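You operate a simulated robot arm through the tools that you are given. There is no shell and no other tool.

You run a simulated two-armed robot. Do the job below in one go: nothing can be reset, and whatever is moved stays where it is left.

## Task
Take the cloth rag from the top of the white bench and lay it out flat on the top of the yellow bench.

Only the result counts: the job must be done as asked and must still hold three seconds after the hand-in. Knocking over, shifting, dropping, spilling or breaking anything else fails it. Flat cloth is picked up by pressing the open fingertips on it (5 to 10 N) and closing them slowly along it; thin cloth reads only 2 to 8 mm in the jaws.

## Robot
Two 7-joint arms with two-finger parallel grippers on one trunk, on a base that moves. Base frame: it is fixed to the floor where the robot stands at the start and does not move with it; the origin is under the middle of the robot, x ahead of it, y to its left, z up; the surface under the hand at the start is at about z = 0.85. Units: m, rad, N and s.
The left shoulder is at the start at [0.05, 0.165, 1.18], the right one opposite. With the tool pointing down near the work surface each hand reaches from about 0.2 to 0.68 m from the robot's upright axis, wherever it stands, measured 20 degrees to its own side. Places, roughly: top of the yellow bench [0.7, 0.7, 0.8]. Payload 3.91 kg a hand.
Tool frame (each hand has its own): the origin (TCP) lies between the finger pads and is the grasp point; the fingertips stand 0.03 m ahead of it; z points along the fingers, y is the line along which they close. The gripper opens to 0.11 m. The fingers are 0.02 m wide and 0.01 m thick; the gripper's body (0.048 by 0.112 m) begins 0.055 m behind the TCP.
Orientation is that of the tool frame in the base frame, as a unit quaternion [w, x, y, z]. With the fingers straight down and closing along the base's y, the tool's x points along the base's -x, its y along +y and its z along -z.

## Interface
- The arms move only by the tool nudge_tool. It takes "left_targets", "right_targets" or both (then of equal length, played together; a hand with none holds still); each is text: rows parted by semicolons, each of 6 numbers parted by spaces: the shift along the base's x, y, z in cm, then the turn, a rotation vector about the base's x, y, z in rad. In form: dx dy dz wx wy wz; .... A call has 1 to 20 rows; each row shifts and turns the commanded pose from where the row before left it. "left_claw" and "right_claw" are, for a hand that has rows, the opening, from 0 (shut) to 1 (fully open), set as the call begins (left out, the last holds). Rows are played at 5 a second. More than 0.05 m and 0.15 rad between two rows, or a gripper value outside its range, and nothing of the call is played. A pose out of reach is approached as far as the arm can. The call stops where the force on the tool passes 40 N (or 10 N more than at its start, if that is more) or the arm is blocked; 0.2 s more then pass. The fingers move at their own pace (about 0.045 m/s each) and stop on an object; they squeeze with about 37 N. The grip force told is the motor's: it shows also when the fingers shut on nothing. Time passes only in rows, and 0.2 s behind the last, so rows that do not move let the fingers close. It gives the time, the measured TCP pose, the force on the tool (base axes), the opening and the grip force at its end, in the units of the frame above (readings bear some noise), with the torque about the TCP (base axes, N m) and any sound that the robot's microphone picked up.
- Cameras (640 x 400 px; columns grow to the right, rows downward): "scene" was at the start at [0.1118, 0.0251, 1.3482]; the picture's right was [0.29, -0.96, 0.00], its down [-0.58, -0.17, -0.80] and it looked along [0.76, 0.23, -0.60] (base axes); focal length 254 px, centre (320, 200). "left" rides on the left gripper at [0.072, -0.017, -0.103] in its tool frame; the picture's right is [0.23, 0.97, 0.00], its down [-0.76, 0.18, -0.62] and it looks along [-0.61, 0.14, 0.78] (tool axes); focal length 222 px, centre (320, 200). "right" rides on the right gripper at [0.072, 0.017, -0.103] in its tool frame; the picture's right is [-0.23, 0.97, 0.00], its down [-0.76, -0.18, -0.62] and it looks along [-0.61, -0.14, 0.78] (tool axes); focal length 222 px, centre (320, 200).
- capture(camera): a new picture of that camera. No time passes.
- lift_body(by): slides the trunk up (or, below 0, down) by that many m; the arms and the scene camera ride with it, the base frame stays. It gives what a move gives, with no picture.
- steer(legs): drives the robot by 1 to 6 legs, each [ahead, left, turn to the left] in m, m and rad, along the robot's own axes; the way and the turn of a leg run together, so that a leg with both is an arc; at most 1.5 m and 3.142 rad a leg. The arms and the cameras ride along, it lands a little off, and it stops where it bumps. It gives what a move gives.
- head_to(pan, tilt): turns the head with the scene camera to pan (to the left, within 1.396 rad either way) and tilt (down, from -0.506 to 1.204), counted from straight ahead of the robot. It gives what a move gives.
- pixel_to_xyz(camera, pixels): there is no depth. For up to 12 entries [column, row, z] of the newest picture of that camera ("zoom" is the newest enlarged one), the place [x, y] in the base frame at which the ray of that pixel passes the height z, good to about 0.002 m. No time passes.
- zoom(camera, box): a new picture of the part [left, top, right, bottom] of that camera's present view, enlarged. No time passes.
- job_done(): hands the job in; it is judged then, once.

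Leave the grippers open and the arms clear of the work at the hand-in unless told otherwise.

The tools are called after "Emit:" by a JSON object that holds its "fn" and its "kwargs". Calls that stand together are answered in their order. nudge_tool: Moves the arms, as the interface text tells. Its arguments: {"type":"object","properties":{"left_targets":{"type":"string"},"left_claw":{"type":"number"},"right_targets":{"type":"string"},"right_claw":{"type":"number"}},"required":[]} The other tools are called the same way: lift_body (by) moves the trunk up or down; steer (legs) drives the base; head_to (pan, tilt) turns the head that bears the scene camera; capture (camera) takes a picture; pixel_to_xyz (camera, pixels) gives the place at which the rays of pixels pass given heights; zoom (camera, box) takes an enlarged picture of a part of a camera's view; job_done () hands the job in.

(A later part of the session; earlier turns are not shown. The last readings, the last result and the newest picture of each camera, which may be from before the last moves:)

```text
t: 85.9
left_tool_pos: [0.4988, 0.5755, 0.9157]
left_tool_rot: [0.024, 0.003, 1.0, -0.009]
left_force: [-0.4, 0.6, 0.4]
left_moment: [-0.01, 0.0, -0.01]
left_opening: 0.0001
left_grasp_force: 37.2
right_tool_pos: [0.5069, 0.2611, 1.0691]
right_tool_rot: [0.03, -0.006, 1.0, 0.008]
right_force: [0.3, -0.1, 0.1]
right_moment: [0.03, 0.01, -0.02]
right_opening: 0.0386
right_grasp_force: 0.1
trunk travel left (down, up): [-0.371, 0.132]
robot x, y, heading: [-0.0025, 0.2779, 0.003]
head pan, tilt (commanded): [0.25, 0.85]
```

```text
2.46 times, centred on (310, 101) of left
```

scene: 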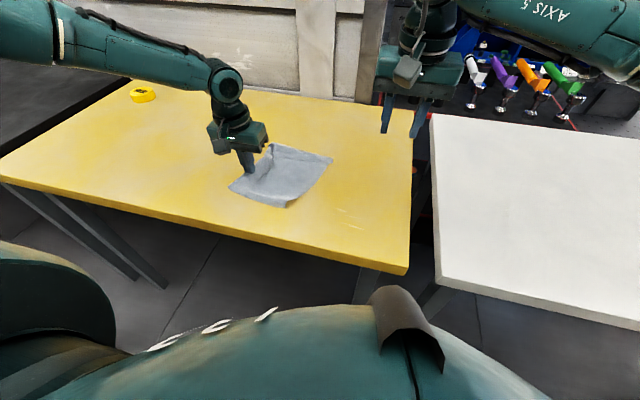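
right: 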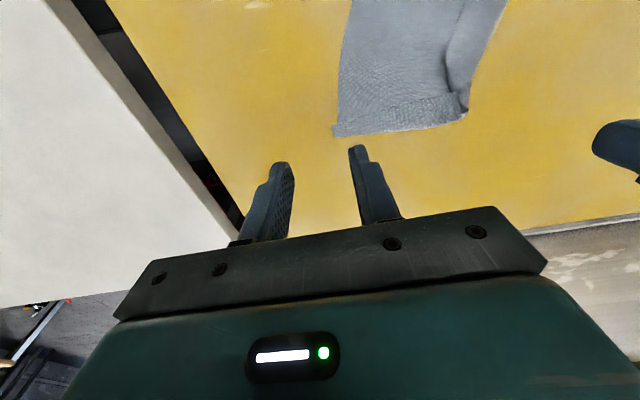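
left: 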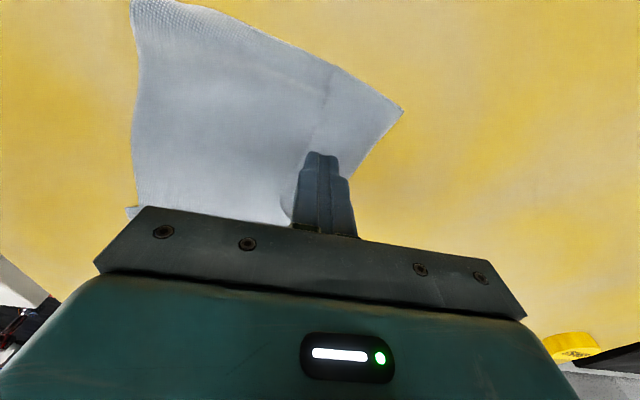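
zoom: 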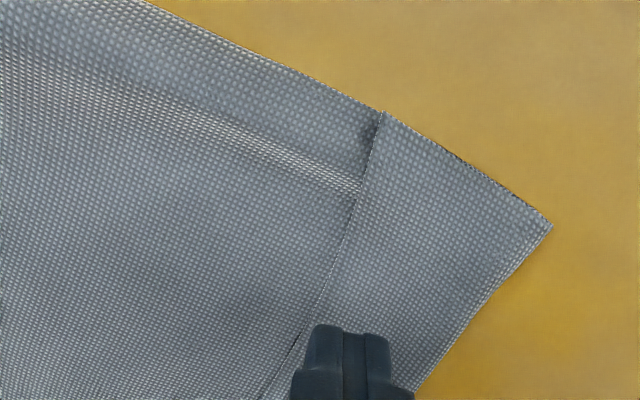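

The left camera shows the strip's free edge clearly, and the fingers are positioned just left of it. I'll lower until light contact.

Emit:
{"fn": "nudge_tool", "kwargs": {"left_targets": "0 0.3 -1.2 0 0 0; 0 0 -1.2 0 0 0; 0 0 -0.6 0 0 0; 0 0 -0.2 0 0 0; 0 0 0 0 0 0"}}

```text
t: 87.1
left_tool_pos: [0.5013, 0.5806, 0.8827]
left_tool_rot: [0.025, 0.004, 1.0, -0.009]
left_force: [0.6, -1.0, -0.2]
left_moment: [0.03, -0.02, 0.01]
left_opening: 0.0
left_grasp_force: 37.3
right_tool_pos: [0.507, 0.2627, 1.07]
right_tool_rot: [0.03, -0.007, 1.0, 0.008]
right_force: [0.3, 0.5, 0.1]
right_moment: [0.03, 0.02, -0.05]
right_opening: 0.0382
right_grasp_force: 0.0
trunk travel left (down, up): [-0.371, 0.132]
robot x, y, heading: [-0.0064, 0.2763, 0.012]
head pan, tilt (commanded): [0.25, 0.85]
```

Emit:
{"fn": "nudge_tool", "kwargs": {"left_targets": "0 0 -0.1 0 0 0; 0 0 -0.1 0 0 0; 0 0 0 0 0 0"}}

```text
t: 87.9
left_tool_pos: [0.4982, 0.5799, 0.8817]
left_tool_rot: [0.025, 0.004, 1.0, -0.008]
left_force: [1.0, 0.9, 3.3]
left_moment: [0.02, 0.02, -0.02]
left_opening: 0.0
left_grasp_force: 37.1
right_tool_pos: [0.5068, 0.2622, 1.0692]
right_tool_rot: [0.031, -0.007, 0.999, 0.009]
right_force: [-0.3, 0.4, -0.8]
right_moment: [-0.03, -0.02, -0.01]
right_opening: 0.0386
right_grasp_force: 0.2
trunk travel left (down, up): [-0.371, 0.132]
robot x, y, heading: [0.0014, 0.2808, 0.008]
head pan, tilt (commanded): [0.25, 0.85]
```

Contact is light at 3.3 N. I'll drag 3 cm left slowly and check whether the strip's edge follows.

Emit:
{"fn": "nudge_tool", "kwargs": {"left_targets": "0 0.5 0 0 0 0; 0 0.5 0 0 0 0; 0 0.5 0 0 0 0; 0 0.5 0 0 0 0; 0 0.5 0 0 0 0; 0 0.5 0 0 0 0; 0 0 0 0 0 0"}}

Emit:
{"fn": "zoom", "kwargs": {"camera": "left", "box": [180, 20, 440, 182]}}

Emit:
{"fn": "zoom", "kwargs": {"camera": "scene", "box": [210, 130, 350, 217]}}

```text
t: 89.5
left_tool_pos: [0.5009, 0.6098, 0.8816]
left_tool_rot: [0.025, 0.004, 1.0, -0.009]
left_force: [-0.5, -1.4, 6.0]
left_moment: [0.0, 0.04, 0.05]
left_opening: 0.0001
left_grasp_force: 37.0
right_tool_pos: [0.5073, 0.2623, 1.0703]
right_tool_rot: [0.029, -0.007, 0.999, 0.009]
right_force: [0.5, -0.4, 0.3]
right_moment: [0.02, 0.0, 0.01]
right_opening: 0.0387
right_grasp_force: 0.1
trunk travel left (down, up): [-0.371, 0.132]
robot x, y, heading: [0.0024, 0.2763, 0.002]
head pan, tilt (commanded): [0.25, 0.85]
```

```text
2.46 times, centred on (310, 101) of left
```

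zoom: 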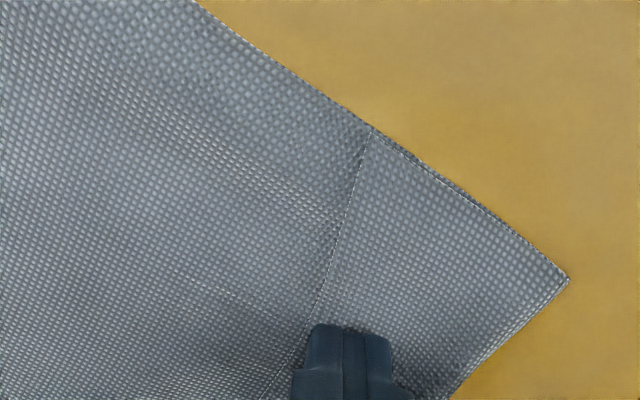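

```text
4.57 times, centred on (280, 174) of scene
```

zoom: 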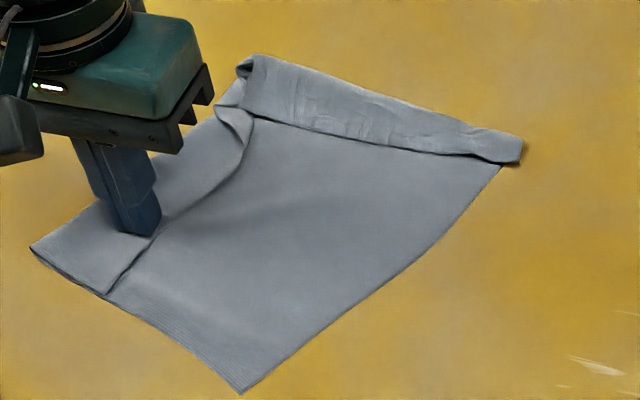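

Dragging slid the whole rag about 3 cm left, since the layers cling together more than they grip the bench. It also pulled the right edge straight, which helps. To open the strip I need to hold the lower layer down with the right hand while the left drags the strip. I'll lift the left hand and shift the robot 5 cm left so both hands can reach.

Emit:
{"fn": "nudge_tool", "kwargs": {"left_targets": "0 0 1 0 0 0; 0 0 2 0 0 0; 0 0 1 0 0 0"}}

Emit:
{"fn": "steer", "kwargs": {"legs": [[0, 0.05, 0]]}}

Emit:
{"fn": "nudge_tool", "kwargs": {"right_targets": "0 3 -3 0 0 0; 0 3 -3 0 0 0; 0 3 -3 0 0 0; -0.2 3 -3 0 0 0; -0.3 3.2 -3 0 0 0; 0 0 0 0 0 0", "right_claw": 0.0}}

Emit:
{"fn": "capture", "kwargs": {"camera": "scene"}}

Emit:
{"fn": "zoom", "kwargs": {"camera": "scene", "box": [210, 130, 370, 230]}}

```text
t: 90.3
left_tool_pos: [0.5003, 0.6108, 0.9196]
left_tool_rot: [0.024, 0.004, 1.0, -0.008]
left_force: [0.1, 0.4, 0.8]
left_moment: [0.0, 0.01, 0.0]
left_opening: 0.0001
left_grasp_force: 36.1
right_tool_pos: [0.508, 0.2626, 1.0702]
right_tool_rot: [0.029, -0.007, 1.0, 0.008]
right_force: [0.5, -0.6, -0.6]
right_moment: [0.02, 0.05, 0.01]
right_opening: 0.0386
right_grasp_force: 0.1
trunk travel left (down, up): [-0.371, 0.132]
robot x, y, heading: [-0.0007, 0.2786, 0.002]
head pan, tilt (commanded): [0.25, 0.85]
```

```text
t: 91.4
left_tool_pos: [0.4997, 0.6595, 0.9206]
left_tool_rot: [0.024, 0.003, 1.0, -0.009]
left_force: [-0.3, 1.2, -0.1]
left_moment: [0.0, -0.03, -0.02]
left_opening: 0.0
left_grasp_force: 37.0
right_tool_pos: [0.507, 0.3112, 1.0711]
right_tool_rot: [0.029, -0.006, 1.0, 0.008]
right_force: [-0.1, -0.1, 0.7]
right_moment: [0.0, -0.01, 0.05]
right_opening: 0.0385
right_grasp_force: 0.0
trunk travel left (down, up): [-0.371, 0.132]
robot x, y, heading: [-0.002, 0.3249, 0.001]
head pan, tilt (commanded): [0.25, 0.85]
```

```text
t: 92.8
left_tool_pos: [0.5002, 0.659, 0.9209]
left_tool_rot: [0.024, 0.004, 1.0, -0.009]
left_force: [-0.4, 0.7, -0.4]
left_moment: [-0.02, -0.01, -0.01]
left_opening: 0.0
left_grasp_force: 36.7
right_tool_pos: [0.5025, 0.464, 0.9214]
right_tool_rot: [0.03, -0.007, 0.999, 0.008]
right_force: [0.8, -0.3, 0.1]
right_moment: [-0.03, -0.01, -0.01]
right_opening: 0.0002
right_grasp_force: 36.9
trunk travel left (down, up): [-0.371, 0.132]
robot x, y, heading: [-0.0025, 0.3285, 0.003]
head pan, tilt (commanded): [0.25, 0.85]
```

```text
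taken
```

scene: 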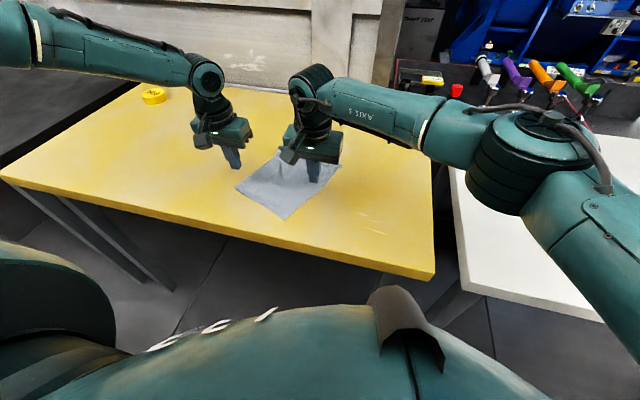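

```text
4.00 times, centred on (290, 180) of scene
```

zoom: 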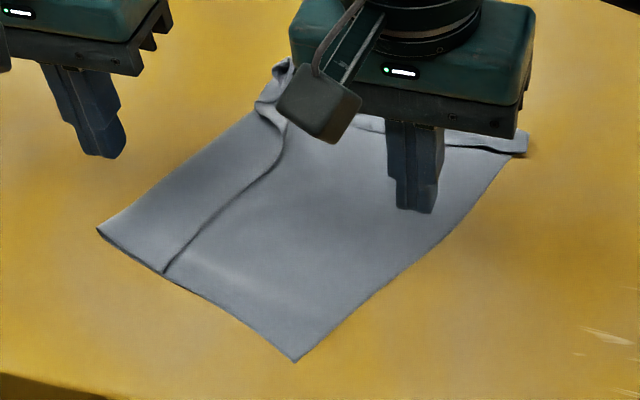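

Emit:
{"fn": "pixel_to_xyz", "kwargs": {"camera": "scene", "pixels": [[250.75, 198, 0.853], [234.25, 188, 0.853], [283.75, 220, 0.85], [270, 178.75, 0.853], [257.5, 168, 0.853], [280, 168, 0.853], [341, 169, 0.853]]}}

```text
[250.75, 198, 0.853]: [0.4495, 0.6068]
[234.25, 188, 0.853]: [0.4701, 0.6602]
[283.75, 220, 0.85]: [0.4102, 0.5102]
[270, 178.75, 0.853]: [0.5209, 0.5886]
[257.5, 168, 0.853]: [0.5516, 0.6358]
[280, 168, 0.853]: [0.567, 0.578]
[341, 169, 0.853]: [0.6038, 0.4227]
```

The rag is now turned a little, with its near-right corner at (0.410, 0.510) and the strip's near corner at (0.450, 0.607). I'll move the right hand to (0.50, 0.50) on the main panel and press about 10 N there, with the left hand hovering over the strip at (0.455, 0.622).

Emit:
{"fn": "nudge_tool", "kwargs": {"left_targets": "-1.5 -1.2 0 0 0 0; -1.5 -1.2 0 0 0 0; -1.5 -1.3 -0.5 0 0 0; 0 0 -1 0 0 0; 0 0 -1 0 0 0; 0 0 0 0 0 0", "right_targets": "0 1.8 0 0 0 0; 0 1.8 0 0 0 0; 0 0 -1.5 0 0 0; 0 0 -1.5 0 0 0; 0 0 -0.8 0 0 0; 0 0 -0.2 0 0 0"}}

Emit:
{"fn": "capture", "kwargs": {"camera": "left"}}

Emit:
{"fn": "zoom", "kwargs": {"camera": "scene", "box": [210, 130, 370, 230]}}

```text
t: 94.2
left_tool_pos: [0.4541, 0.6228, 0.8949]
left_tool_rot: [0.024, 0.004, 1.0, -0.008]
left_force: [0.2, 0.0, 0.5]
left_moment: [0.03, -0.01, -0.02]
left_opening: 0.0
left_grasp_force: 37.0
right_tool_pos: [0.5028, 0.4906, 0.8821]
right_tool_rot: [0.031, -0.007, 0.999, 0.009]
right_force: [0.5, 0.3, 7.2]
right_moment: [-0.07, 0.02, -0.02]
right_opening: 0.0
right_grasp_force: 37.2
right hand out of reach, approached as far as the arm can: row 2
trunk travel left (down, up): [-0.371, 0.132]
robot x, y, heading: [-0.003, 0.3276, 0.01]
head pan, tilt (commanded): [0.25, 0.85]
```

```text
taken
```

left: 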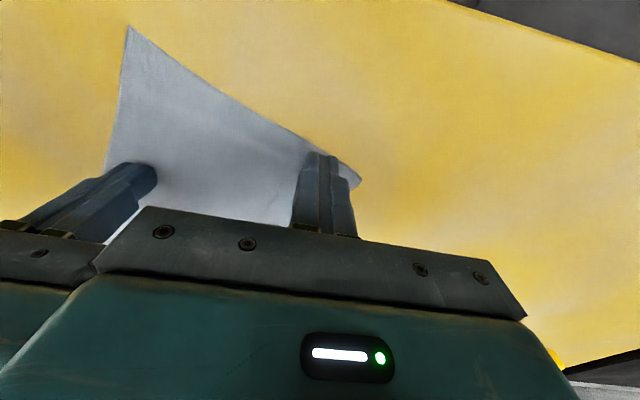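

```text
4.00 times, centred on (290, 180) of scene
```

zoom: 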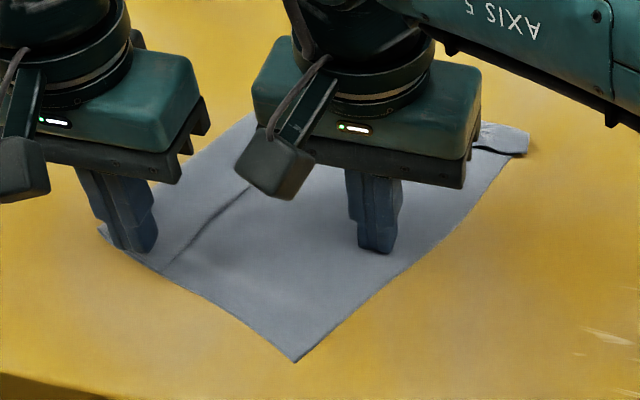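

The right hand is holding the main panel at 7 N. I'll shift the left hand to (0.470, 0.616), just inside the strip's free edge, lower to light contact, and strengthen the right hold slightly.

Emit:
{"fn": "nudge_tool", "kwargs": {"left_targets": "0.8 -0.4 0 0 0 0; 0.8 -0.3 0 0 0 0; 0 0 -0.9 0 0 0; 0 0 -0.3 0 0 0; 0 0 -0.1 0 0 0; 0 0 0 0 0 0", "right_targets": "0 0 0 0 0 0; 0 0 -0.05 0 0 0; 0 0 0 0 0 0; 0 0 0 0 0 0; 0 0 0 0 0 0; 0 0 0 0 0 0"}}

Emit:
{"fn": "zoom", "kwargs": {"camera": "left", "box": [180, 60, 440, 222]}}

```text
t: 95.6
left_tool_pos: [0.4713, 0.6151, 0.8826]
left_tool_rot: [0.025, 0.004, 1.0, -0.008]
left_force: [0.5, 0.1, -0.5]
left_moment: [-0.02, 0.01, 0.0]
left_opening: 0.0001
left_grasp_force: 36.5
right_tool_pos: [0.5026, 0.4896, 0.8806]
right_tool_rot: [0.031, -0.006, 0.999, 0.008]
right_force: [3.7, 0.8, 21.8]
right_moment: [-0.13, 0.01, 0.0]
right_opening: 0.0001
right_grasp_force: 37.4
trunk travel left (down, up): [-0.371, 0.132]
robot x, y, heading: [-0.0017, 0.3282, 0.011]
head pan, tilt (commanded): [0.25, 0.85]
```

```text
2.46 times, centred on (310, 141) of left
```

zoom: 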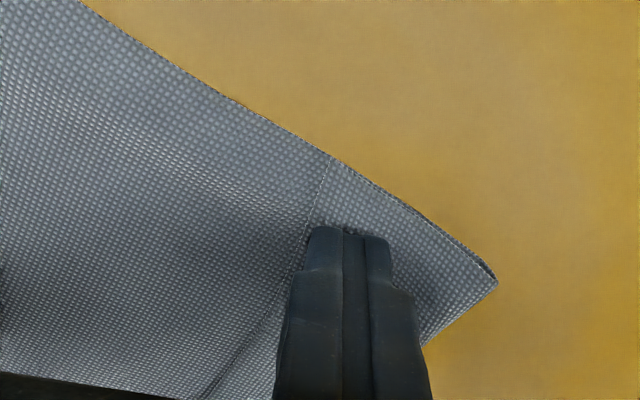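

The right hold read 21.8 N, so I'll ease it a little. The left fingertips are at the strip's edge and not yet in contact. I'll lower 1.5 mm and drag left 3 cm along the perpendicular.

Emit:
{"fn": "nudge_tool", "kwargs": {"left_targets": "0 0 -0.1 0 0 0; 0 0 -0.07 0 0 0; 0.1 0.5 0 0 0 0; 0.12 0.5 0 0 0 0; 0.12 0.5 0 0 0 0; 0.12 0.5 0 0 0 0; 0.12 0.5 0 0 0 0; 0.12 0.5 0 0 0 0; 0 0 0 0 0 0", "right_targets": "0 0 0.04 0 0 0; 0 0 0 0 0 0; 0 0 0 0 0 0; 0 0 0 0 0 0; 0 0 0 0 0 0; 0 0 0 0 0 0; 0 0 0 0 0 0; 0 0 0 0 0 0; 0 0 0 0 0 0"}}

Emit:
{"fn": "zoom", "kwargs": {"camera": "left", "box": [180, 60, 440, 222]}}

Emit:
{"fn": "zoom", "kwargs": {"camera": "scene", "box": [210, 130, 370, 230]}}

```text
t: 97.6
left_tool_pos: [0.4784, 0.6454, 0.8826]
left_tool_rot: [0.026, 0.003, 1.0, -0.008]
left_force: [0.4, -1.5, 4.4]
left_moment: [-0.03, 0.06, 0.03]
left_opening: 0.0001
left_grasp_force: 37.0
right_tool_pos: [0.5014, 0.4893, 0.8813]
right_tool_rot: [0.031, -0.007, 0.999, 0.009]
right_force: [3.2, 0.0, 20.2]
right_moment: [-0.1, 0.05, 0.03]
right_opening: 0.0
right_grasp_force: 36.7
trunk travel left (down, up): [-0.371, 0.132]
robot x, y, heading: [-0.0037, 0.3281, 0.006]
head pan, tilt (commanded): [0.25, 0.85]
```

```text
2.46 times, centred on (310, 141) of left
```

zoom: 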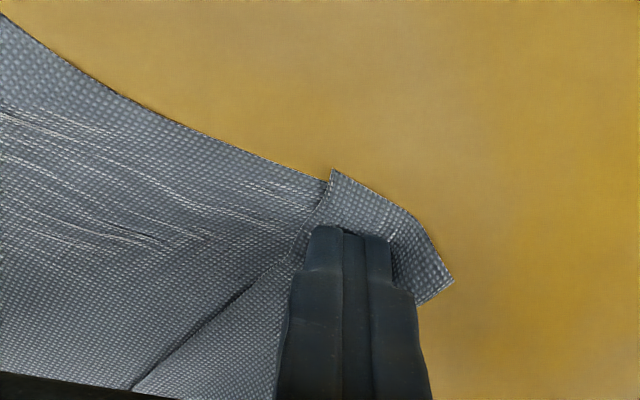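

```text
4.00 times, centred on (290, 180) of scene
```

zoom: 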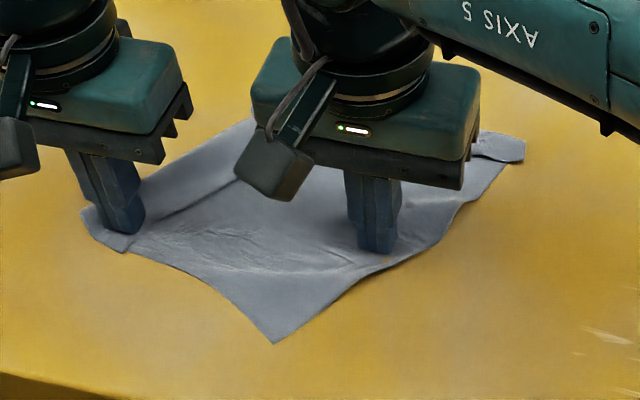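

It's working. The strip's edge is sliding left over the lower layer and the folded part is getting narrower. I'll continue dragging 3 cm more.

Emit:
{"fn": "nudge_tool", "kwargs": {"left_targets": "0.1 0.5 0 0 0 0; 0.1 0.5 0 0 0 0; 0.1 0.5 0 0 0 0; 0.1 0.5 0 0 0 0; 0.1 0.5 0 0 0 0; 0.1 0.5 0 0 0 0; 0 0 0 0 0 0"}}

Emit:
{"fn": "zoom", "kwargs": {"camera": "left", "box": [180, 60, 440, 222]}}

Emit:
{"fn": "zoom", "kwargs": {"camera": "scene", "box": [200, 130, 360, 230]}}

```text
t: 99.2
left_tool_pos: [0.4836, 0.6756, 0.8826]
left_tool_rot: [0.025, 0.003, 1.0, -0.009]
left_force: [-0.5, -1.7, 3.6]
left_moment: [-0.03, 0.05, 0.0]
left_opening: 0.0
left_grasp_force: 36.7
right_tool_pos: [0.5012, 0.4912, 0.8814]
right_tool_rot: [0.031, -0.006, 0.999, 0.009]
right_force: [3.6, 0.2, 20.1]
right_moment: [-0.06, 0.05, 0.03]
right_opening: 0.0
right_grasp_force: 37.3
trunk travel left (down, up): [-0.371, 0.132]
robot x, y, heading: [-0.0027, 0.3261, 0.007]
head pan, tilt (commanded): [0.25, 0.85]
```

```text
2.46 times, centred on (310, 141) of left
```

zoom: 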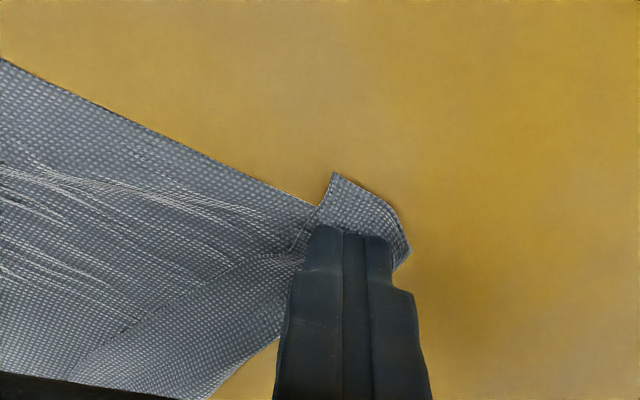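

```text
4.00 times, centred on (280, 180) of scene
```

zoom: 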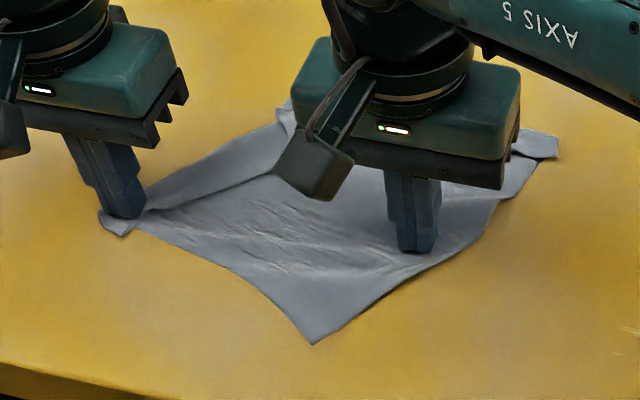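

The fold is narrower still. Another 3 cm.

Emit:
{"fn": "nudge_tool", "kwargs": {"left_targets": "0.05 0.5 0 0 0 0; 0.05 0.5 0 0 0 0; 0.05 0.5 0 0 0 0; 0.05 0.5 0 0 0 0; 0.05 0.5 0 0 0 0; 0.05 0.5 0 0 0 0; 0 0 0 0 0 0"}}

Emit:
{"fn": "zoom", "kwargs": {"camera": "left", "box": [180, 60, 440, 222]}}

Emit:
{"fn": "zoom", "kwargs": {"camera": "scene", "box": [200, 130, 360, 230]}}

```text
t: 100.8
left_tool_pos: [0.4883, 0.7059, 0.8826]
left_tool_rot: [0.026, 0.003, 1.0, -0.008]
left_force: [-0.9, -2.8, 4.8]
left_moment: [-0.08, 0.02, -0.04]
left_opening: 0.0
left_grasp_force: 37.1
right_tool_pos: [0.5021, 0.4899, 0.883]
right_tool_rot: [0.03, -0.007, 0.999, 0.009]
right_force: [2.6, 1.3, 20.2]
right_moment: [-0.06, 0.08, 0.01]
right_opening: 0.0001
right_grasp_force: 37.3
trunk travel left (down, up): [-0.371, 0.132]
robot x, y, heading: [-0.0027, 0.3263, 0.002]
head pan, tilt (commanded): [0.25, 0.85]
```

```text
2.46 times, centred on (310, 141) of left
```

zoom: 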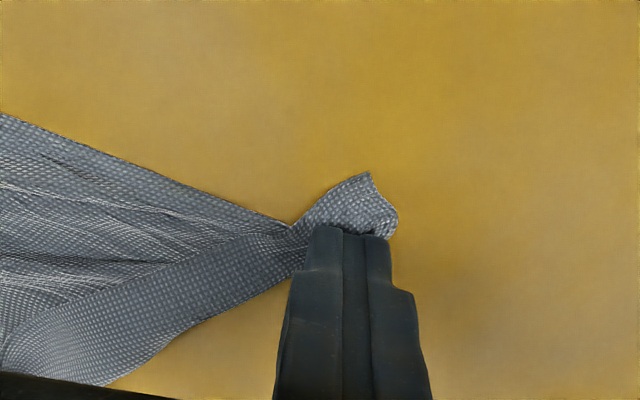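

```text
4.00 times, centred on (280, 180) of scene
```

zoom: 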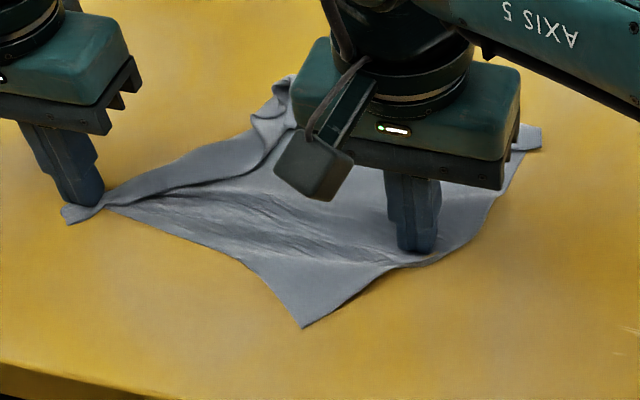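

The near-left corner is now stretched out taut to the left. I'll lift the left hand and see how the rag settles.

Emit:
{"fn": "nudge_tool", "kwargs": {"left_targets": "0 0 0.5 0 0 0; 0 0 2 0 0 0; 0 0 3 0 0 0; 0 0 3 0 0 0; 0 0 0 0 0 0"}}

Emit:
{"fn": "zoom", "kwargs": {"camera": "scene", "box": [200, 130, 360, 230]}}

Emit:
{"fn": "capture", "kwargs": {"camera": "left"}}

```text
t: 102.0
left_tool_pos: [0.4873, 0.704, 0.965]
left_tool_rot: [0.026, 0.003, 1.0, -0.009]
left_force: [-0.3, 0.1, 0.0]
left_moment: [0.02, 0.01, 0.0]
left_opening: 0.0002
left_grasp_force: 36.7
right_tool_pos: [0.5015, 0.4896, 0.8807]
right_tool_rot: [0.031, -0.007, 0.999, 0.009]
right_force: [1.0, 0.5, 22.3]
right_moment: [-0.15, 0.14, -0.01]
right_opening: 0.0002
right_grasp_force: 37.0
trunk travel left (down, up): [-0.371, 0.132]
robot x, y, heading: [-0.0026, 0.3232, 0.001]
head pan, tilt (commanded): [0.25, 0.85]
```

```text
4.00 times, centred on (280, 180) of scene
```

zoom: 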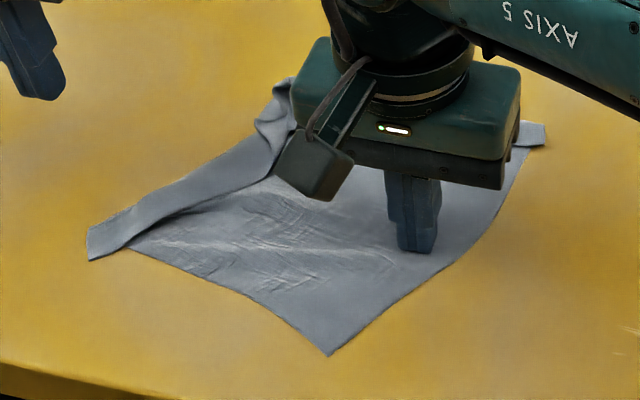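

```text
taken
```

left: 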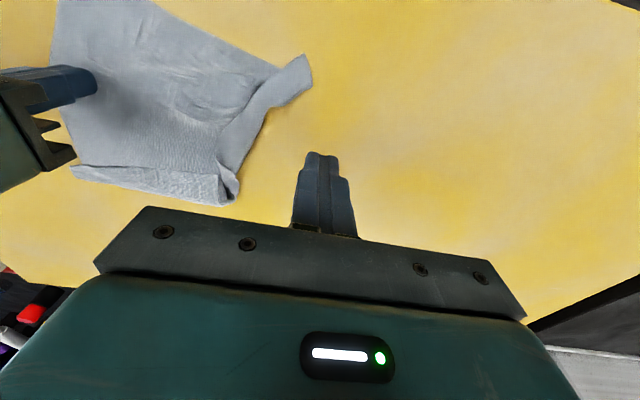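

Emit:
{"fn": "zoom", "kwargs": {"camera": "left", "box": [30, 0, 350, 200]}}

```text
2.00 times, centred on (190, 100) of left
```

zoom: 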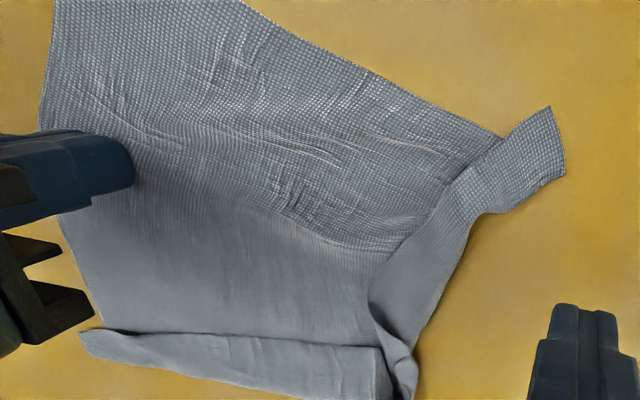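

The left camera shows the strip much better. Its near end now sticks out past the near edge at zoom (560,140), and the folded band runs from there back to (380,300). I'll find these places in base coordinates.

Emit:
{"fn": "pixel_to_xyz", "kwargs": {"camera": "zoom", "pixels": [[370, 300, 0.853], [440, 200, 0.853], [500, 140, 0.853], [550, 105, 0.853], [410, 350, 0.853], [470, 225, 0.853], [565, 175, 0.853], [80, 335, 0.853], [385, 360, 0.853], [45, 130, 0.853]]}}

```text
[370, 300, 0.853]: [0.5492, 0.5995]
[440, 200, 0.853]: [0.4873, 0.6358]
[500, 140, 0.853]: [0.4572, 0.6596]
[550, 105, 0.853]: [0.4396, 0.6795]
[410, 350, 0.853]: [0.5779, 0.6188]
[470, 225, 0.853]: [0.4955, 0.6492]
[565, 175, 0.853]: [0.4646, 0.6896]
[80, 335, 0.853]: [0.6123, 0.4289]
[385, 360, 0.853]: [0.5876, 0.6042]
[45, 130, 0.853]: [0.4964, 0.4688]
```

At the neck the fold is down to about 1.5 cm, and it widens to about 3.5 cm toward the far end. I'll make a second drag further along the band, starting at (0.535, 0.614) and moving out along (0.51, 0.86), with the right hand still holding.

Emit:
{"fn": "nudge_tool", "kwargs": {"left_targets": "1.2 -2.3 0 0 0 0; 1.2 -2.3 0 0 0 0; 1.2 -2.3 0 0 0 0; 1.2 -2.1 -1.5 0 0 0; 0 0 -2.5 0 0 0; 0 0 -2.5 0 0 0; 0 0 -1.2 0 0 0; 0 0 0 0 0 0"}}

Emit:
{"fn": "zoom", "kwargs": {"camera": "left", "box": [180, 40, 440, 202]}}

```text
t: 103.8
left_tool_pos: [0.5337, 0.6156, 0.8877]
left_tool_rot: [0.025, 0.003, 1.0, -0.008]
left_force: [-0.3, -0.9, 0.6]
left_moment: [0.01, 0.02, -0.01]
left_opening: 0.0
left_grasp_force: 37.1
right_tool_pos: [0.5011, 0.4911, 0.8811]
right_tool_rot: [0.031, -0.007, 0.999, 0.009]
right_force: [1.4, -0.4, 21.1]
right_moment: [-0.14, 0.16, 0.03]
right_opening: 0.0
right_grasp_force: 36.8
trunk travel left (down, up): [-0.371, 0.132]
robot x, y, heading: [-0.0023, 0.329, 0.002]
head pan, tilt (commanded): [0.25, 0.85]
```

```text
2.46 times, centred on (310, 121) of left
```

zoom: 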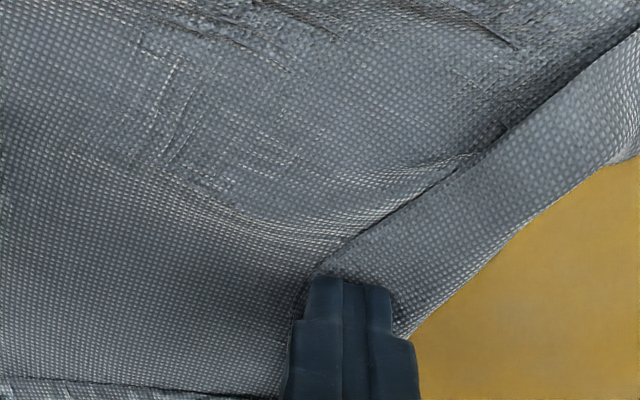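

The fingers are right over the band at its free edge. I'll lower to light contact and drag outward 3 cm.

Emit:
{"fn": "nudge_tool", "kwargs": {"left_targets": "0 0 -0.4 0 0 0; 0 0 -0.15 0 0 0; 0 0 -0.05 0 0 0; 0.25 0.43 0 0 0 0; 0.25 0.43 0 0 0 0; 0.25 0.43 0 0 0 0; 0.25 0.43 0 0 0 0; 0.25 0.43 0 0 0 0; 0.25 0.43 0 0 0 0; 0 0 0 0 0 0"}}

Emit:
{"fn": "zoom", "kwargs": {"camera": "left", "box": [180, 40, 440, 202]}}

Emit:
{"fn": "zoom", "kwargs": {"camera": "scene", "box": [200, 130, 360, 230]}}

```text
t: 106.0
left_tool_pos: [0.5439, 0.642, 0.8894]
left_tool_rot: [0.025, 0.003, 1.0, -0.008]
left_force: [0.2, -0.7, 0.6]
left_moment: [-0.03, -0.02, -0.04]
left_opening: 0.0003
left_grasp_force: 37.2
left hand out of reach, approached as far as the arm can: row 5, 9
right_tool_pos: [0.5022, 0.4911, 0.881]
right_tool_rot: [0.031, -0.007, 0.999, 0.01]
right_force: [0.8, -1.1, 22.1]
right_moment: [-0.14, 0.14, 0.0]
right_opening: 0.0
right_grasp_force: 37.4
trunk travel left (down, up): [-0.371, 0.132]
robot x, y, heading: [-0.0041, 0.3269, 0.006]
head pan, tilt (commanded): [0.25, 0.85]
```

```text
2.46 times, centred on (310, 121) of left
```

zoom: 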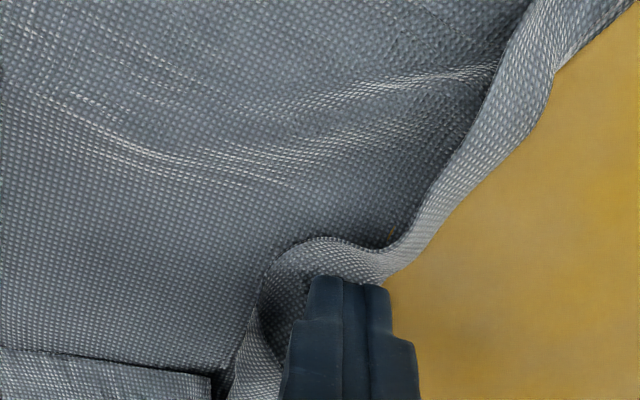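

```text
4.00 times, centred on (280, 180) of scene
```

zoom: 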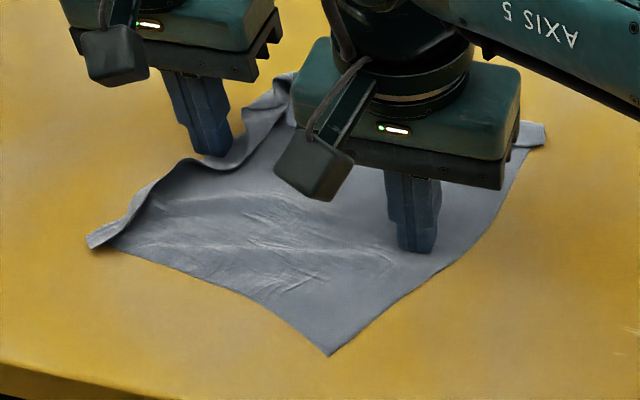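

The strip has now lifted into a standing curl along the left side, so it's partly open. Next I can sweep it outward from the inside with the fingertips just above the rag. I'll lift both hands, move the right one aside, and shift the robot 5 cm right to give the left arm room.

Emit:
{"fn": "nudge_tool", "kwargs": {"left_targets": "0 0 2 0 0 0; 0 0 3 0 0 0; 0 0 3 0 0 0; 0 0 2 0 0 0", "right_targets": "0 0 1 0 0 0; 0 0 3 0 0 0; 0 -3 3 0 0 0; 0 -4 2 0 0 0"}}

Emit:
{"fn": "steer", "kwargs": {"legs": [[0, -0.05, 0]]}}

Emit:
{"fn": "capture", "kwargs": {"camera": "scene"}}

Emit:
{"fn": "zoom", "kwargs": {"camera": "scene", "box": [220, 110, 380, 210]}}

Emit:
{"fn": "capture", "kwargs": {"camera": "left"}}

```text
t: 107.0
left_tool_pos: [0.5439, 0.6428, 0.9874]
left_tool_rot: [0.024, 0.004, 1.0, -0.008]
left_force: [-0.6, -0.4, -0.6]
left_moment: [0.03, -0.01, -0.02]
left_opening: 0.0
left_grasp_force: 37.3
right_tool_pos: [0.5004, 0.4212, 0.9717]
right_tool_rot: [0.029, -0.007, 1.0, 0.009]
right_force: [0.1, -0.6, 0.3]
right_moment: [0.01, 0.0, 0.0]
right_opening: 0.0
right_grasp_force: 36.9
trunk travel left (down, up): [-0.371, 0.132]
robot x, y, heading: [-0.0011, 0.3273, 0.009]
head pan, tilt (commanded): [0.25, 0.85]
```

```text
t: 108.1
left_tool_pos: [0.5442, 0.5927, 0.9862]
left_tool_rot: [0.025, 0.004, 1.0, -0.008]
left_force: [-0.1, -0.3, 0.7]
left_moment: [-0.01, 0.02, 0.01]
left_opening: 0.0
left_grasp_force: 37.2
right_tool_pos: [0.5004, 0.3715, 0.9716]
right_tool_rot: [0.03, -0.006, 0.999, 0.008]
right_force: [0.3, 0.0, 0.4]
right_moment: [0.02, -0.03, 0.02]
right_opening: 0.0001
right_grasp_force: 36.7
trunk travel left (down, up): [-0.371, 0.132]
robot x, y, heading: [-0.0043, 0.2788, -0.0]
head pan, tilt (commanded): [0.25, 0.85]
```

```text
taken
```

scene: 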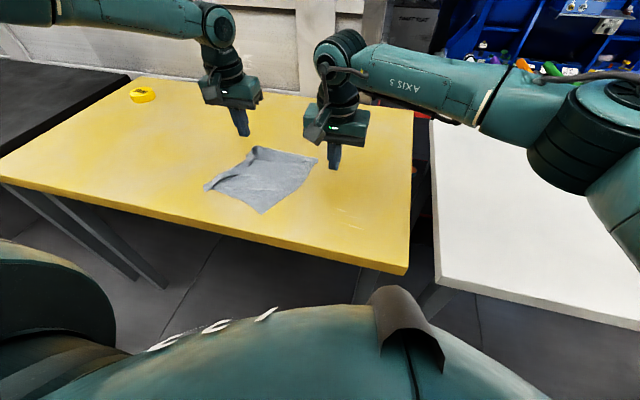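

```text
4.00 times, centred on (300, 160) of scene
```

zoom: 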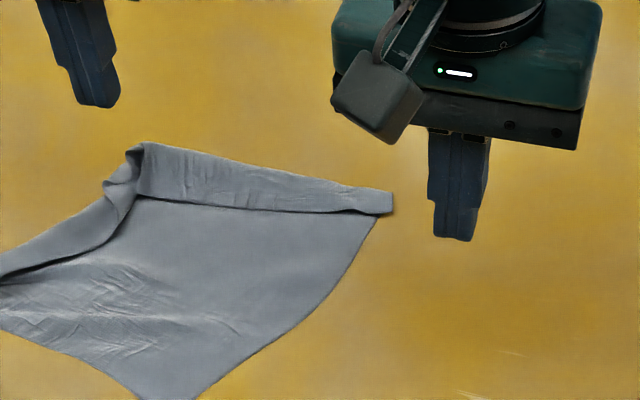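

```text
taken
```

left: 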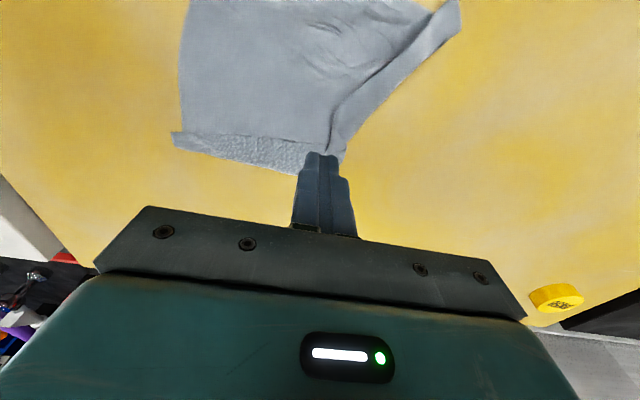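

Emit:
{"fn": "zoom", "kwargs": {"camera": "scene", "box": [196, 136, 324, 216]}}

Emit:
{"fn": "pixel_to_xyz", "kwargs": {"camera": "zoom", "pixels": [[290, 55, 0.855], [605, 120, 0.855], [275, 120, 0.855], [560, 145, 0.855], [45, 240, 0.855], [90, 245, 0.853], [320, 385, 0.85], [200, 180, 0.855]]}}

```text
5.00 times, centred on (260, 176) of scene
```

zoom: 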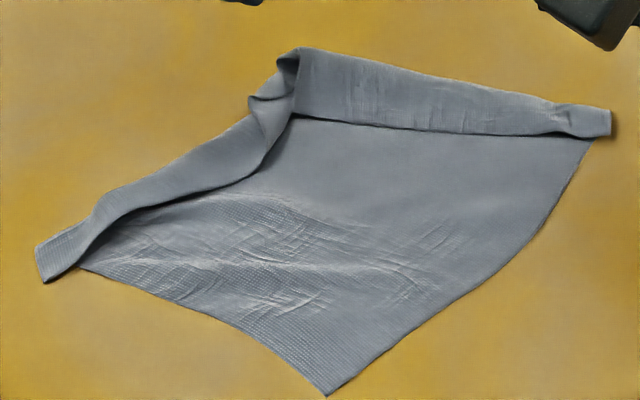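

```text
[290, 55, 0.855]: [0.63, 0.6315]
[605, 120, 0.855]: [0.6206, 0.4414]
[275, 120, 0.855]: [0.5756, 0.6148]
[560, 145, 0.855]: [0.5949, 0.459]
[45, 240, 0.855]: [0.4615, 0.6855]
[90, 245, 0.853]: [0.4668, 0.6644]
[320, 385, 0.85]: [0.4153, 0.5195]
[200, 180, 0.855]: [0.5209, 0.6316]
```

The hand sweeps are creasing the rag, so I'd rather re-lift it properly. If I pick up the near edge, the far fold will drop open under its own weight. Pinching with the fingers closing across the edge, with hands yawed about 90°, avoids the side hooks that caused these folds. I'll first test whether both wrists can yaw that far, at a safe height.

Emit:
{"fn": "nudge_tool", "kwargs": {"left_targets": "-1 1 2 0 0 0; -1 1 2 0 0 -0.14; -1 1 1 0 0 -0.14; -1 1 0 0 0 -0.14; 0 0 0 0 0 -0.14; 0 0 0 0 0 -0.14; 0 0 0 0 0 -0.14; 0 0 0 0 0 0", "right_targets": "-1 0 2 0 0 0; -1 0 2 0 0 0.14; -1 0 2 0 0 0.14; 0 0 0 0 0 0.14; 0 0 0 0 0 0.14; 0 0 0 0 0 0.14; 0 0 0 0 0 0.14; 0 0 0 0 0 0"}}

Emit:
{"fn": "nudge_tool", "kwargs": {"left_targets": "0 0 0 0 0 -0.14; 0 0 0 0 0 -0.14; 0 0 0 0 0 -0.14; 0 0 0 0 0 -0.14; 0 0 0 0 0 -0.14; 0 0 0 0 0 0", "right_targets": "0 0 0 0 0 0.14; 0 0 0 0 0 0.14; 0 0 0 0 0 0.14; 0 0 0 0 0 0.14; 0 0 0 0 0 0.14; 0 0 0 0 0 0"}}

Emit:
{"fn": "capture", "kwargs": {"camera": "scene"}}

```text
t: 109.9
left_tool_pos: [0.5043, 0.634, 1.0361]
left_tool_rot: [0.018, 0.411, 0.911, -0.018]
left_force: [0.7, -1.0, 0.9]
left_moment: [-0.02, -0.01, 0.0]
left_opening: 0.0
left_grasp_force: 37.2
right_tool_pos: [0.4718, 0.3719, 1.0317]
right_tool_rot: [0.023, -0.414, 0.91, 0.021]
right_force: [0.3, -0.7, -0.4]
right_moment: [-0.01, -0.02, -0.02]
right_opening: 0.0
right_grasp_force: 36.7
trunk travel left (down, up): [-0.371, 0.132]
robot x, y, heading: [-0.0026, 0.2807, 0.005]
head pan, tilt (commanded): [0.25, 0.85]
```

```text
t: 111.3
left_tool_pos: [0.505, 0.6331, 1.0353]
left_tool_rot: [0.011, 0.699, 0.714, -0.024]
left_force: [0.9, -0.5, -0.2]
left_moment: [-0.03, 0.01, -0.01]
left_opening: 0.0
left_grasp_force: 37.4
right_tool_pos: [0.4711, 0.3732, 1.0316]
right_tool_rot: [0.022, -0.508, 0.861, 0.022]
right_force: [0.0, 0.4, -0.1]
right_moment: [-0.03, -0.03, 0.01]
right_opening: 0.0
right_grasp_force: 36.9
right hand out of reach, approached as far as the arm can: row 2, 3, 4, 5
trunk travel left (down, up): [-0.371, 0.132]
robot x, y, heading: [-0.0038, 0.2777, 0.01]
head pan, tilt (commanded): [0.25, 0.85]
```

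```text
taken
```

scene: 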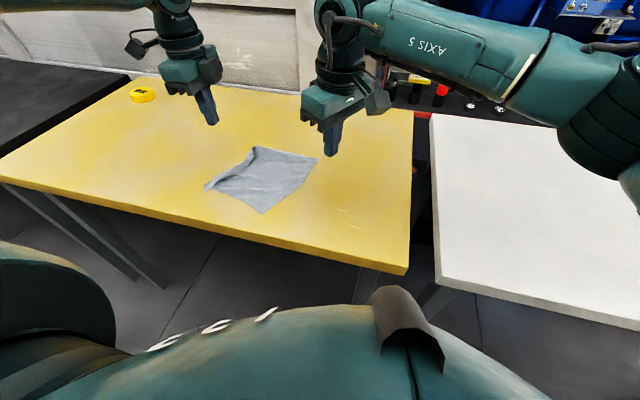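

The left wrist yaws the full 90°, but the right stops at about 61°. I'll try turning the right wrist the other way, which gives the same closing line.

Emit:
{"fn": "nudge_tool", "kwargs": {"right_targets": "0 0 0 0 0 -0.145; 0 0 0 0 0 -0.145; 0 0 0 0 0 -0.145; 0 0 0 0 0 -0.145; 0 0 0 0 0 -0.145; 0 0 0 0 0 -0.145; 0 0 0 0 0 -0.145; 0 0 0 0 0 -0.145; 0 0 0 0 0 -0.145; 0 0 0 0 0 -0.145; 0 0 0 0 0 -0.145; 0 0 0 0 0 -0.145; 0 0 0 0 0 -0.145; 0 0 0 0 0 -0.145; 0 0 0 0 0 -0.145; 0 0 0 0 0 -0.145; 0 0 0 0 0 -0.145; 0 0 0 0 0 -0.145; 0 0 0 0 0 0"}}

Emit:
{"fn": "capture", "kwargs": {"camera": "scene"}}

Emit:
{"fn": "zoom", "kwargs": {"camera": "scene", "box": [196, 136, 324, 216]}}

```text
t: 115.3
left_tool_pos: [0.5047, 0.6336, 1.0357]
left_tool_rot: [0.012, 0.699, 0.714, -0.024]
left_force: [0.5, -0.4, -0.5]
left_moment: [0.01, 0.0, 0.02]
left_opening: 0.0001
left_grasp_force: 37.3
right_tool_pos: [0.4718, 0.3715, 1.0307]
right_tool_rot: [0.027, 0.7, 0.714, -0.015]
right_force: [0.5, -0.1, 0.0]
right_moment: [-0.04, -0.04, 0.0]
right_opening: 0.0
right_grasp_force: 37.8
trunk travel left (down, up): [-0.371, 0.132]
robot x, y, heading: [-0.0068, 0.2761, 0.005]
head pan, tilt (commanded): [0.25, 0.85]
```

```text
taken
```

scene: 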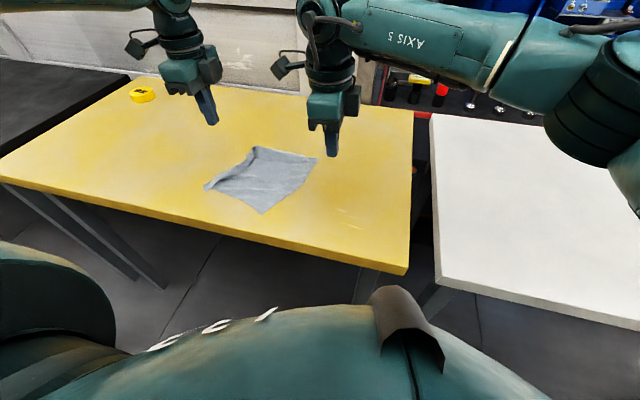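

```text
5.00 times, centred on (260, 176) of scene
```

zoom: 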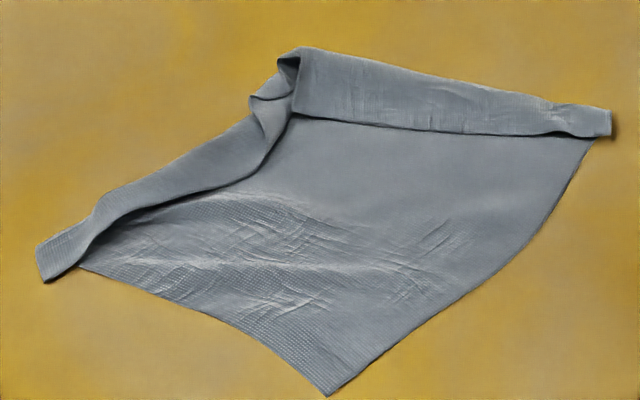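

Both wrists are now yawed 90°, so the fingers close along x. I'll look with the hand cameras at the near-left end of the folded band to choose the left grip.

Emit:
{"fn": "capture", "kwargs": {"camera": "right"}}

Emit:
{"fn": "capture", "kwargs": {"camera": "left"}}

Emit:
{"fn": "zoom", "kwargs": {"camera": "scene", "box": [198, 172, 246, 202]}}

```text
taken
```

right: 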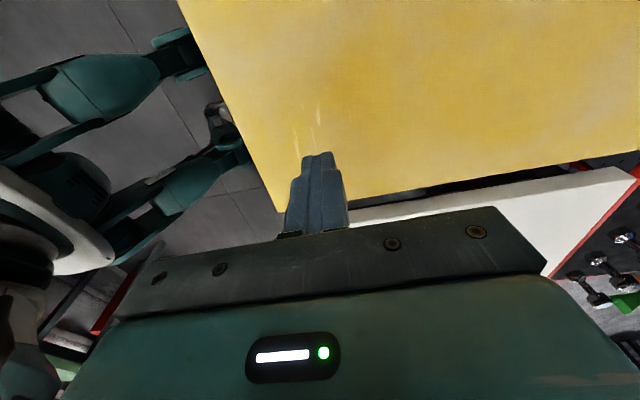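

```text
taken
```

left: 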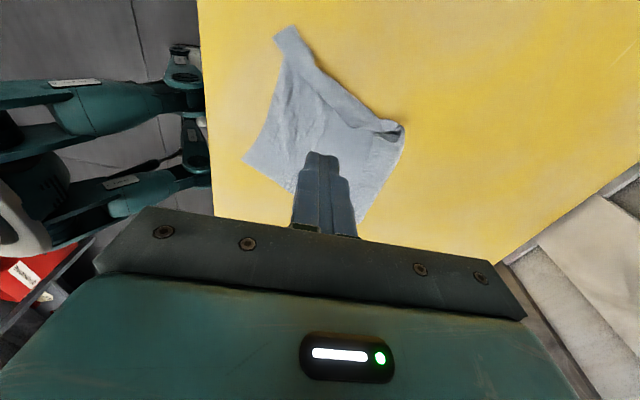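

```text
13.33 times, centred on (222, 187) of scene
```

zoom: 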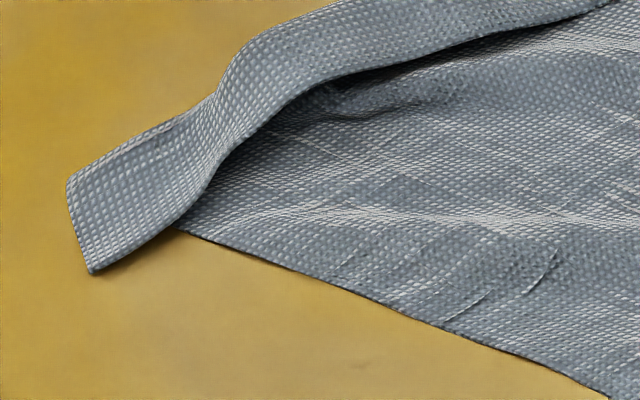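

Emit:
{"fn": "pixel_to_xyz", "kwargs": {"camera": "scene", "pixels": [[203.1, 185.9, 0.853], [204.9, 192.4, 0.853], [211.5, 189.25, 0.852], [213, 183, 0.856], [217, 175, 0.856], [261, 214, 0.85], [240, 200, 0.85], [315, 157, 0.855], [255, 146, 0.86]]}}

```text
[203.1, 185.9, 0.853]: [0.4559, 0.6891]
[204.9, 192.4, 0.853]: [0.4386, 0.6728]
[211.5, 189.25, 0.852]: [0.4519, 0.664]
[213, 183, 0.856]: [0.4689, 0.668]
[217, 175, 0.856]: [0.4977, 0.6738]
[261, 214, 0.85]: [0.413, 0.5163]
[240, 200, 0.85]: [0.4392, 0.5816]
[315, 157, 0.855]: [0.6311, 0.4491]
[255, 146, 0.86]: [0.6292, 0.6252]
```

Emit:
{"fn": "pixel_to_xyz", "kwargs": {"camera": "scene", "pixels": [[214.1, 183.25, 0.858], [220.5, 179.1, 0.86], [228, 176.9, 0.86], [235.5, 174.6, 0.86], [247, 169, 0.86], [251, 162, 0.86], [220, 170, 0.855], [235, 163, 0.855], [246, 156, 0.855]]}}

Emit:
{"fn": "zoom", "kwargs": {"camera": "left", "box": [230, 10, 430, 135]}}

```text
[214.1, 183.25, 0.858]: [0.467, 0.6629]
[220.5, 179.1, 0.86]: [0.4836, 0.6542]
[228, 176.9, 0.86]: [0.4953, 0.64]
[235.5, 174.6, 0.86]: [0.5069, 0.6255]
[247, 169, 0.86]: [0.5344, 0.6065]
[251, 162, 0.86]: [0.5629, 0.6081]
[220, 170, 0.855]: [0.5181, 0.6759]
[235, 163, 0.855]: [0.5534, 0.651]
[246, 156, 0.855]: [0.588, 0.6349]
```

```text
3.20 times, centred on (330, 72) of left
```

zoom: 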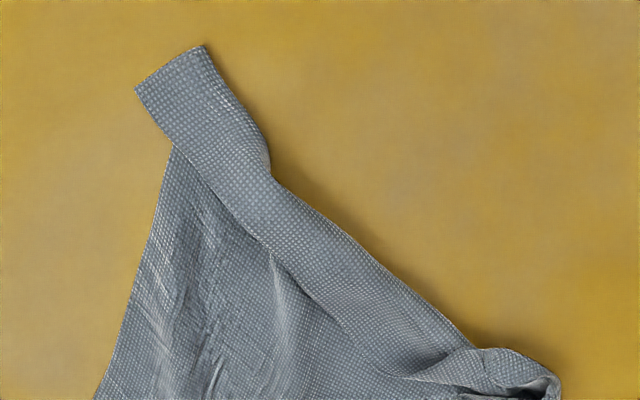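

The left camera shows the band clearly: its free inner edge stands slightly above the main panel around (0.495, 0.640). I'll lower the left fingertips just inside that edge, a few millimetres above the rag, and sweep outward so the edge is pushed over to the left.

Emit:
{"fn": "nudge_tool", "kwargs": {"left_targets": "-0.9 -0.5 -3 0 0 0; -0.9 -0.5 -4 0 0 0; 0 0 -4 0 0 0; 0 0 -2.5 0 0 0; 0 0 -1.2 0 0 0; 0 0 0 0 0 0"}}

Emit:
{"fn": "zoom", "kwargs": {"camera": "scene", "box": [196, 136, 292, 196]}}

```text
t: 116.7
left_tool_pos: [0.4866, 0.623, 0.8872]
left_tool_rot: [0.012, 0.699, 0.715, -0.023]
left_force: [0.2, -0.5, 1.0]
left_moment: [0.0, -0.01, 0.03]
left_opening: 0.0
left_grasp_force: 36.9
right_tool_pos: [0.4716, 0.3709, 1.0306]
right_tool_rot: [0.027, 0.699, 0.715, -0.016]
right_force: [0.9, 0.3, 0.4]
right_moment: [-0.01, 0.02, 0.01]
right_opening: 0.0
right_grasp_force: 36.9
trunk travel left (down, up): [-0.371, 0.132]
robot x, y, heading: [-0.0014, 0.2779, 0.008]
head pan, tilt (commanded): [0.25, 0.85]
```

```text
6.67 times, centred on (244, 166) of scene
```

zoom: 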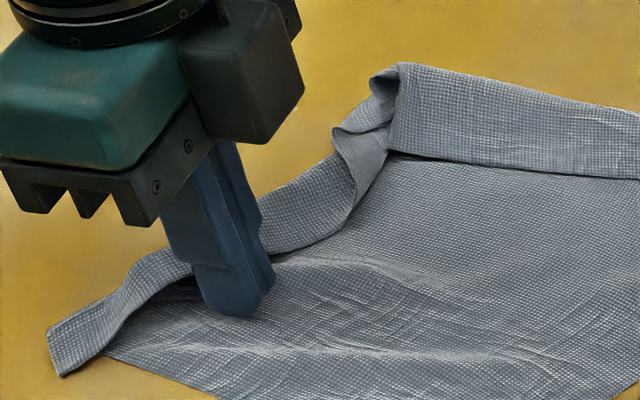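

The fingers are just inside the band's edge and not pressing. Sweeping outward 6 cm.

Emit:
{"fn": "nudge_tool", "kwargs": {"left_targets": "0.25 0.5 0 0 0 0; 0.25 0.5 0 0 0 0; 0.25 0.5 0 0 0 0; 0.25 0.5 0 0 0 0; 0.25 0.5 0 0 0 0; 0.25 0.5 0 0 0 0; 0.25 0.5 0 0 0 0; 0.25 0.5 0 0 0 0; 0.25 0.5 0 0 0 0; 0.25 0.5 0 0 0 0; 0 0 0 0 0 0"}}

Emit:
{"fn": "zoom", "kwargs": {"camera": "scene", "box": [196, 136, 324, 216]}}

Emit:
{"fn": "capture", "kwargs": {"camera": "left"}}

```text
t: 119.1
left_tool_pos: [0.511, 0.6737, 0.8878]
left_tool_rot: [0.012, 0.699, 0.715, -0.023]
left_force: [-0.1, -0.2, 0.2]
left_moment: [0.0, 0.01, -0.01]
left_opening: 0.0
left_grasp_force: 37.4
right_tool_pos: [0.4721, 0.3713, 1.0315]
right_tool_rot: [0.026, 0.698, 0.715, -0.015]
right_force: [-0.3, -0.5, 0.3]
right_moment: [0.0, 0.0, 0.03]
right_opening: 0.0
right_grasp_force: 36.9
trunk travel left (down, up): [-0.371, 0.132]
robot x, y, heading: [-0.0027, 0.276, 0.008]
head pan, tilt (commanded): [0.25, 0.85]
```

```text
5.00 times, centred on (260, 176) of scene
```

zoom: 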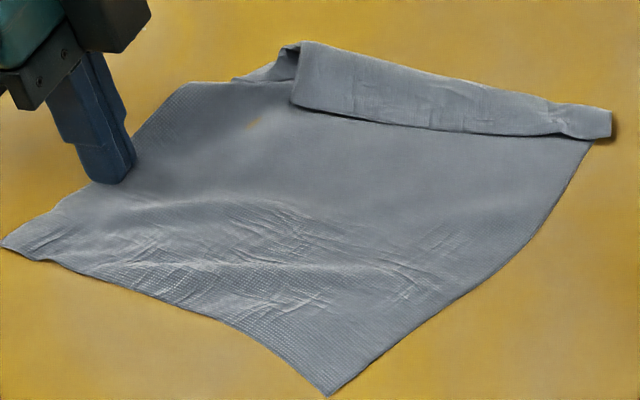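

```text
taken
```

left: 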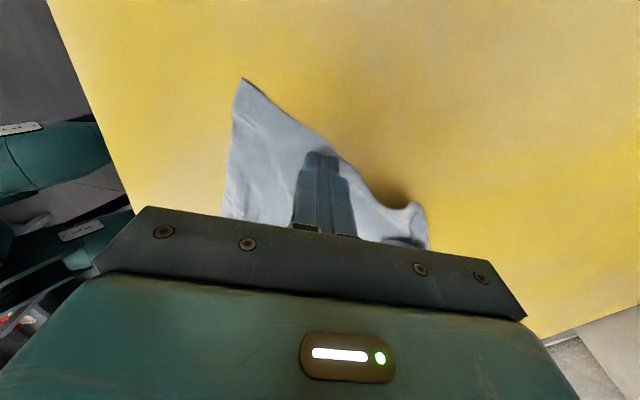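

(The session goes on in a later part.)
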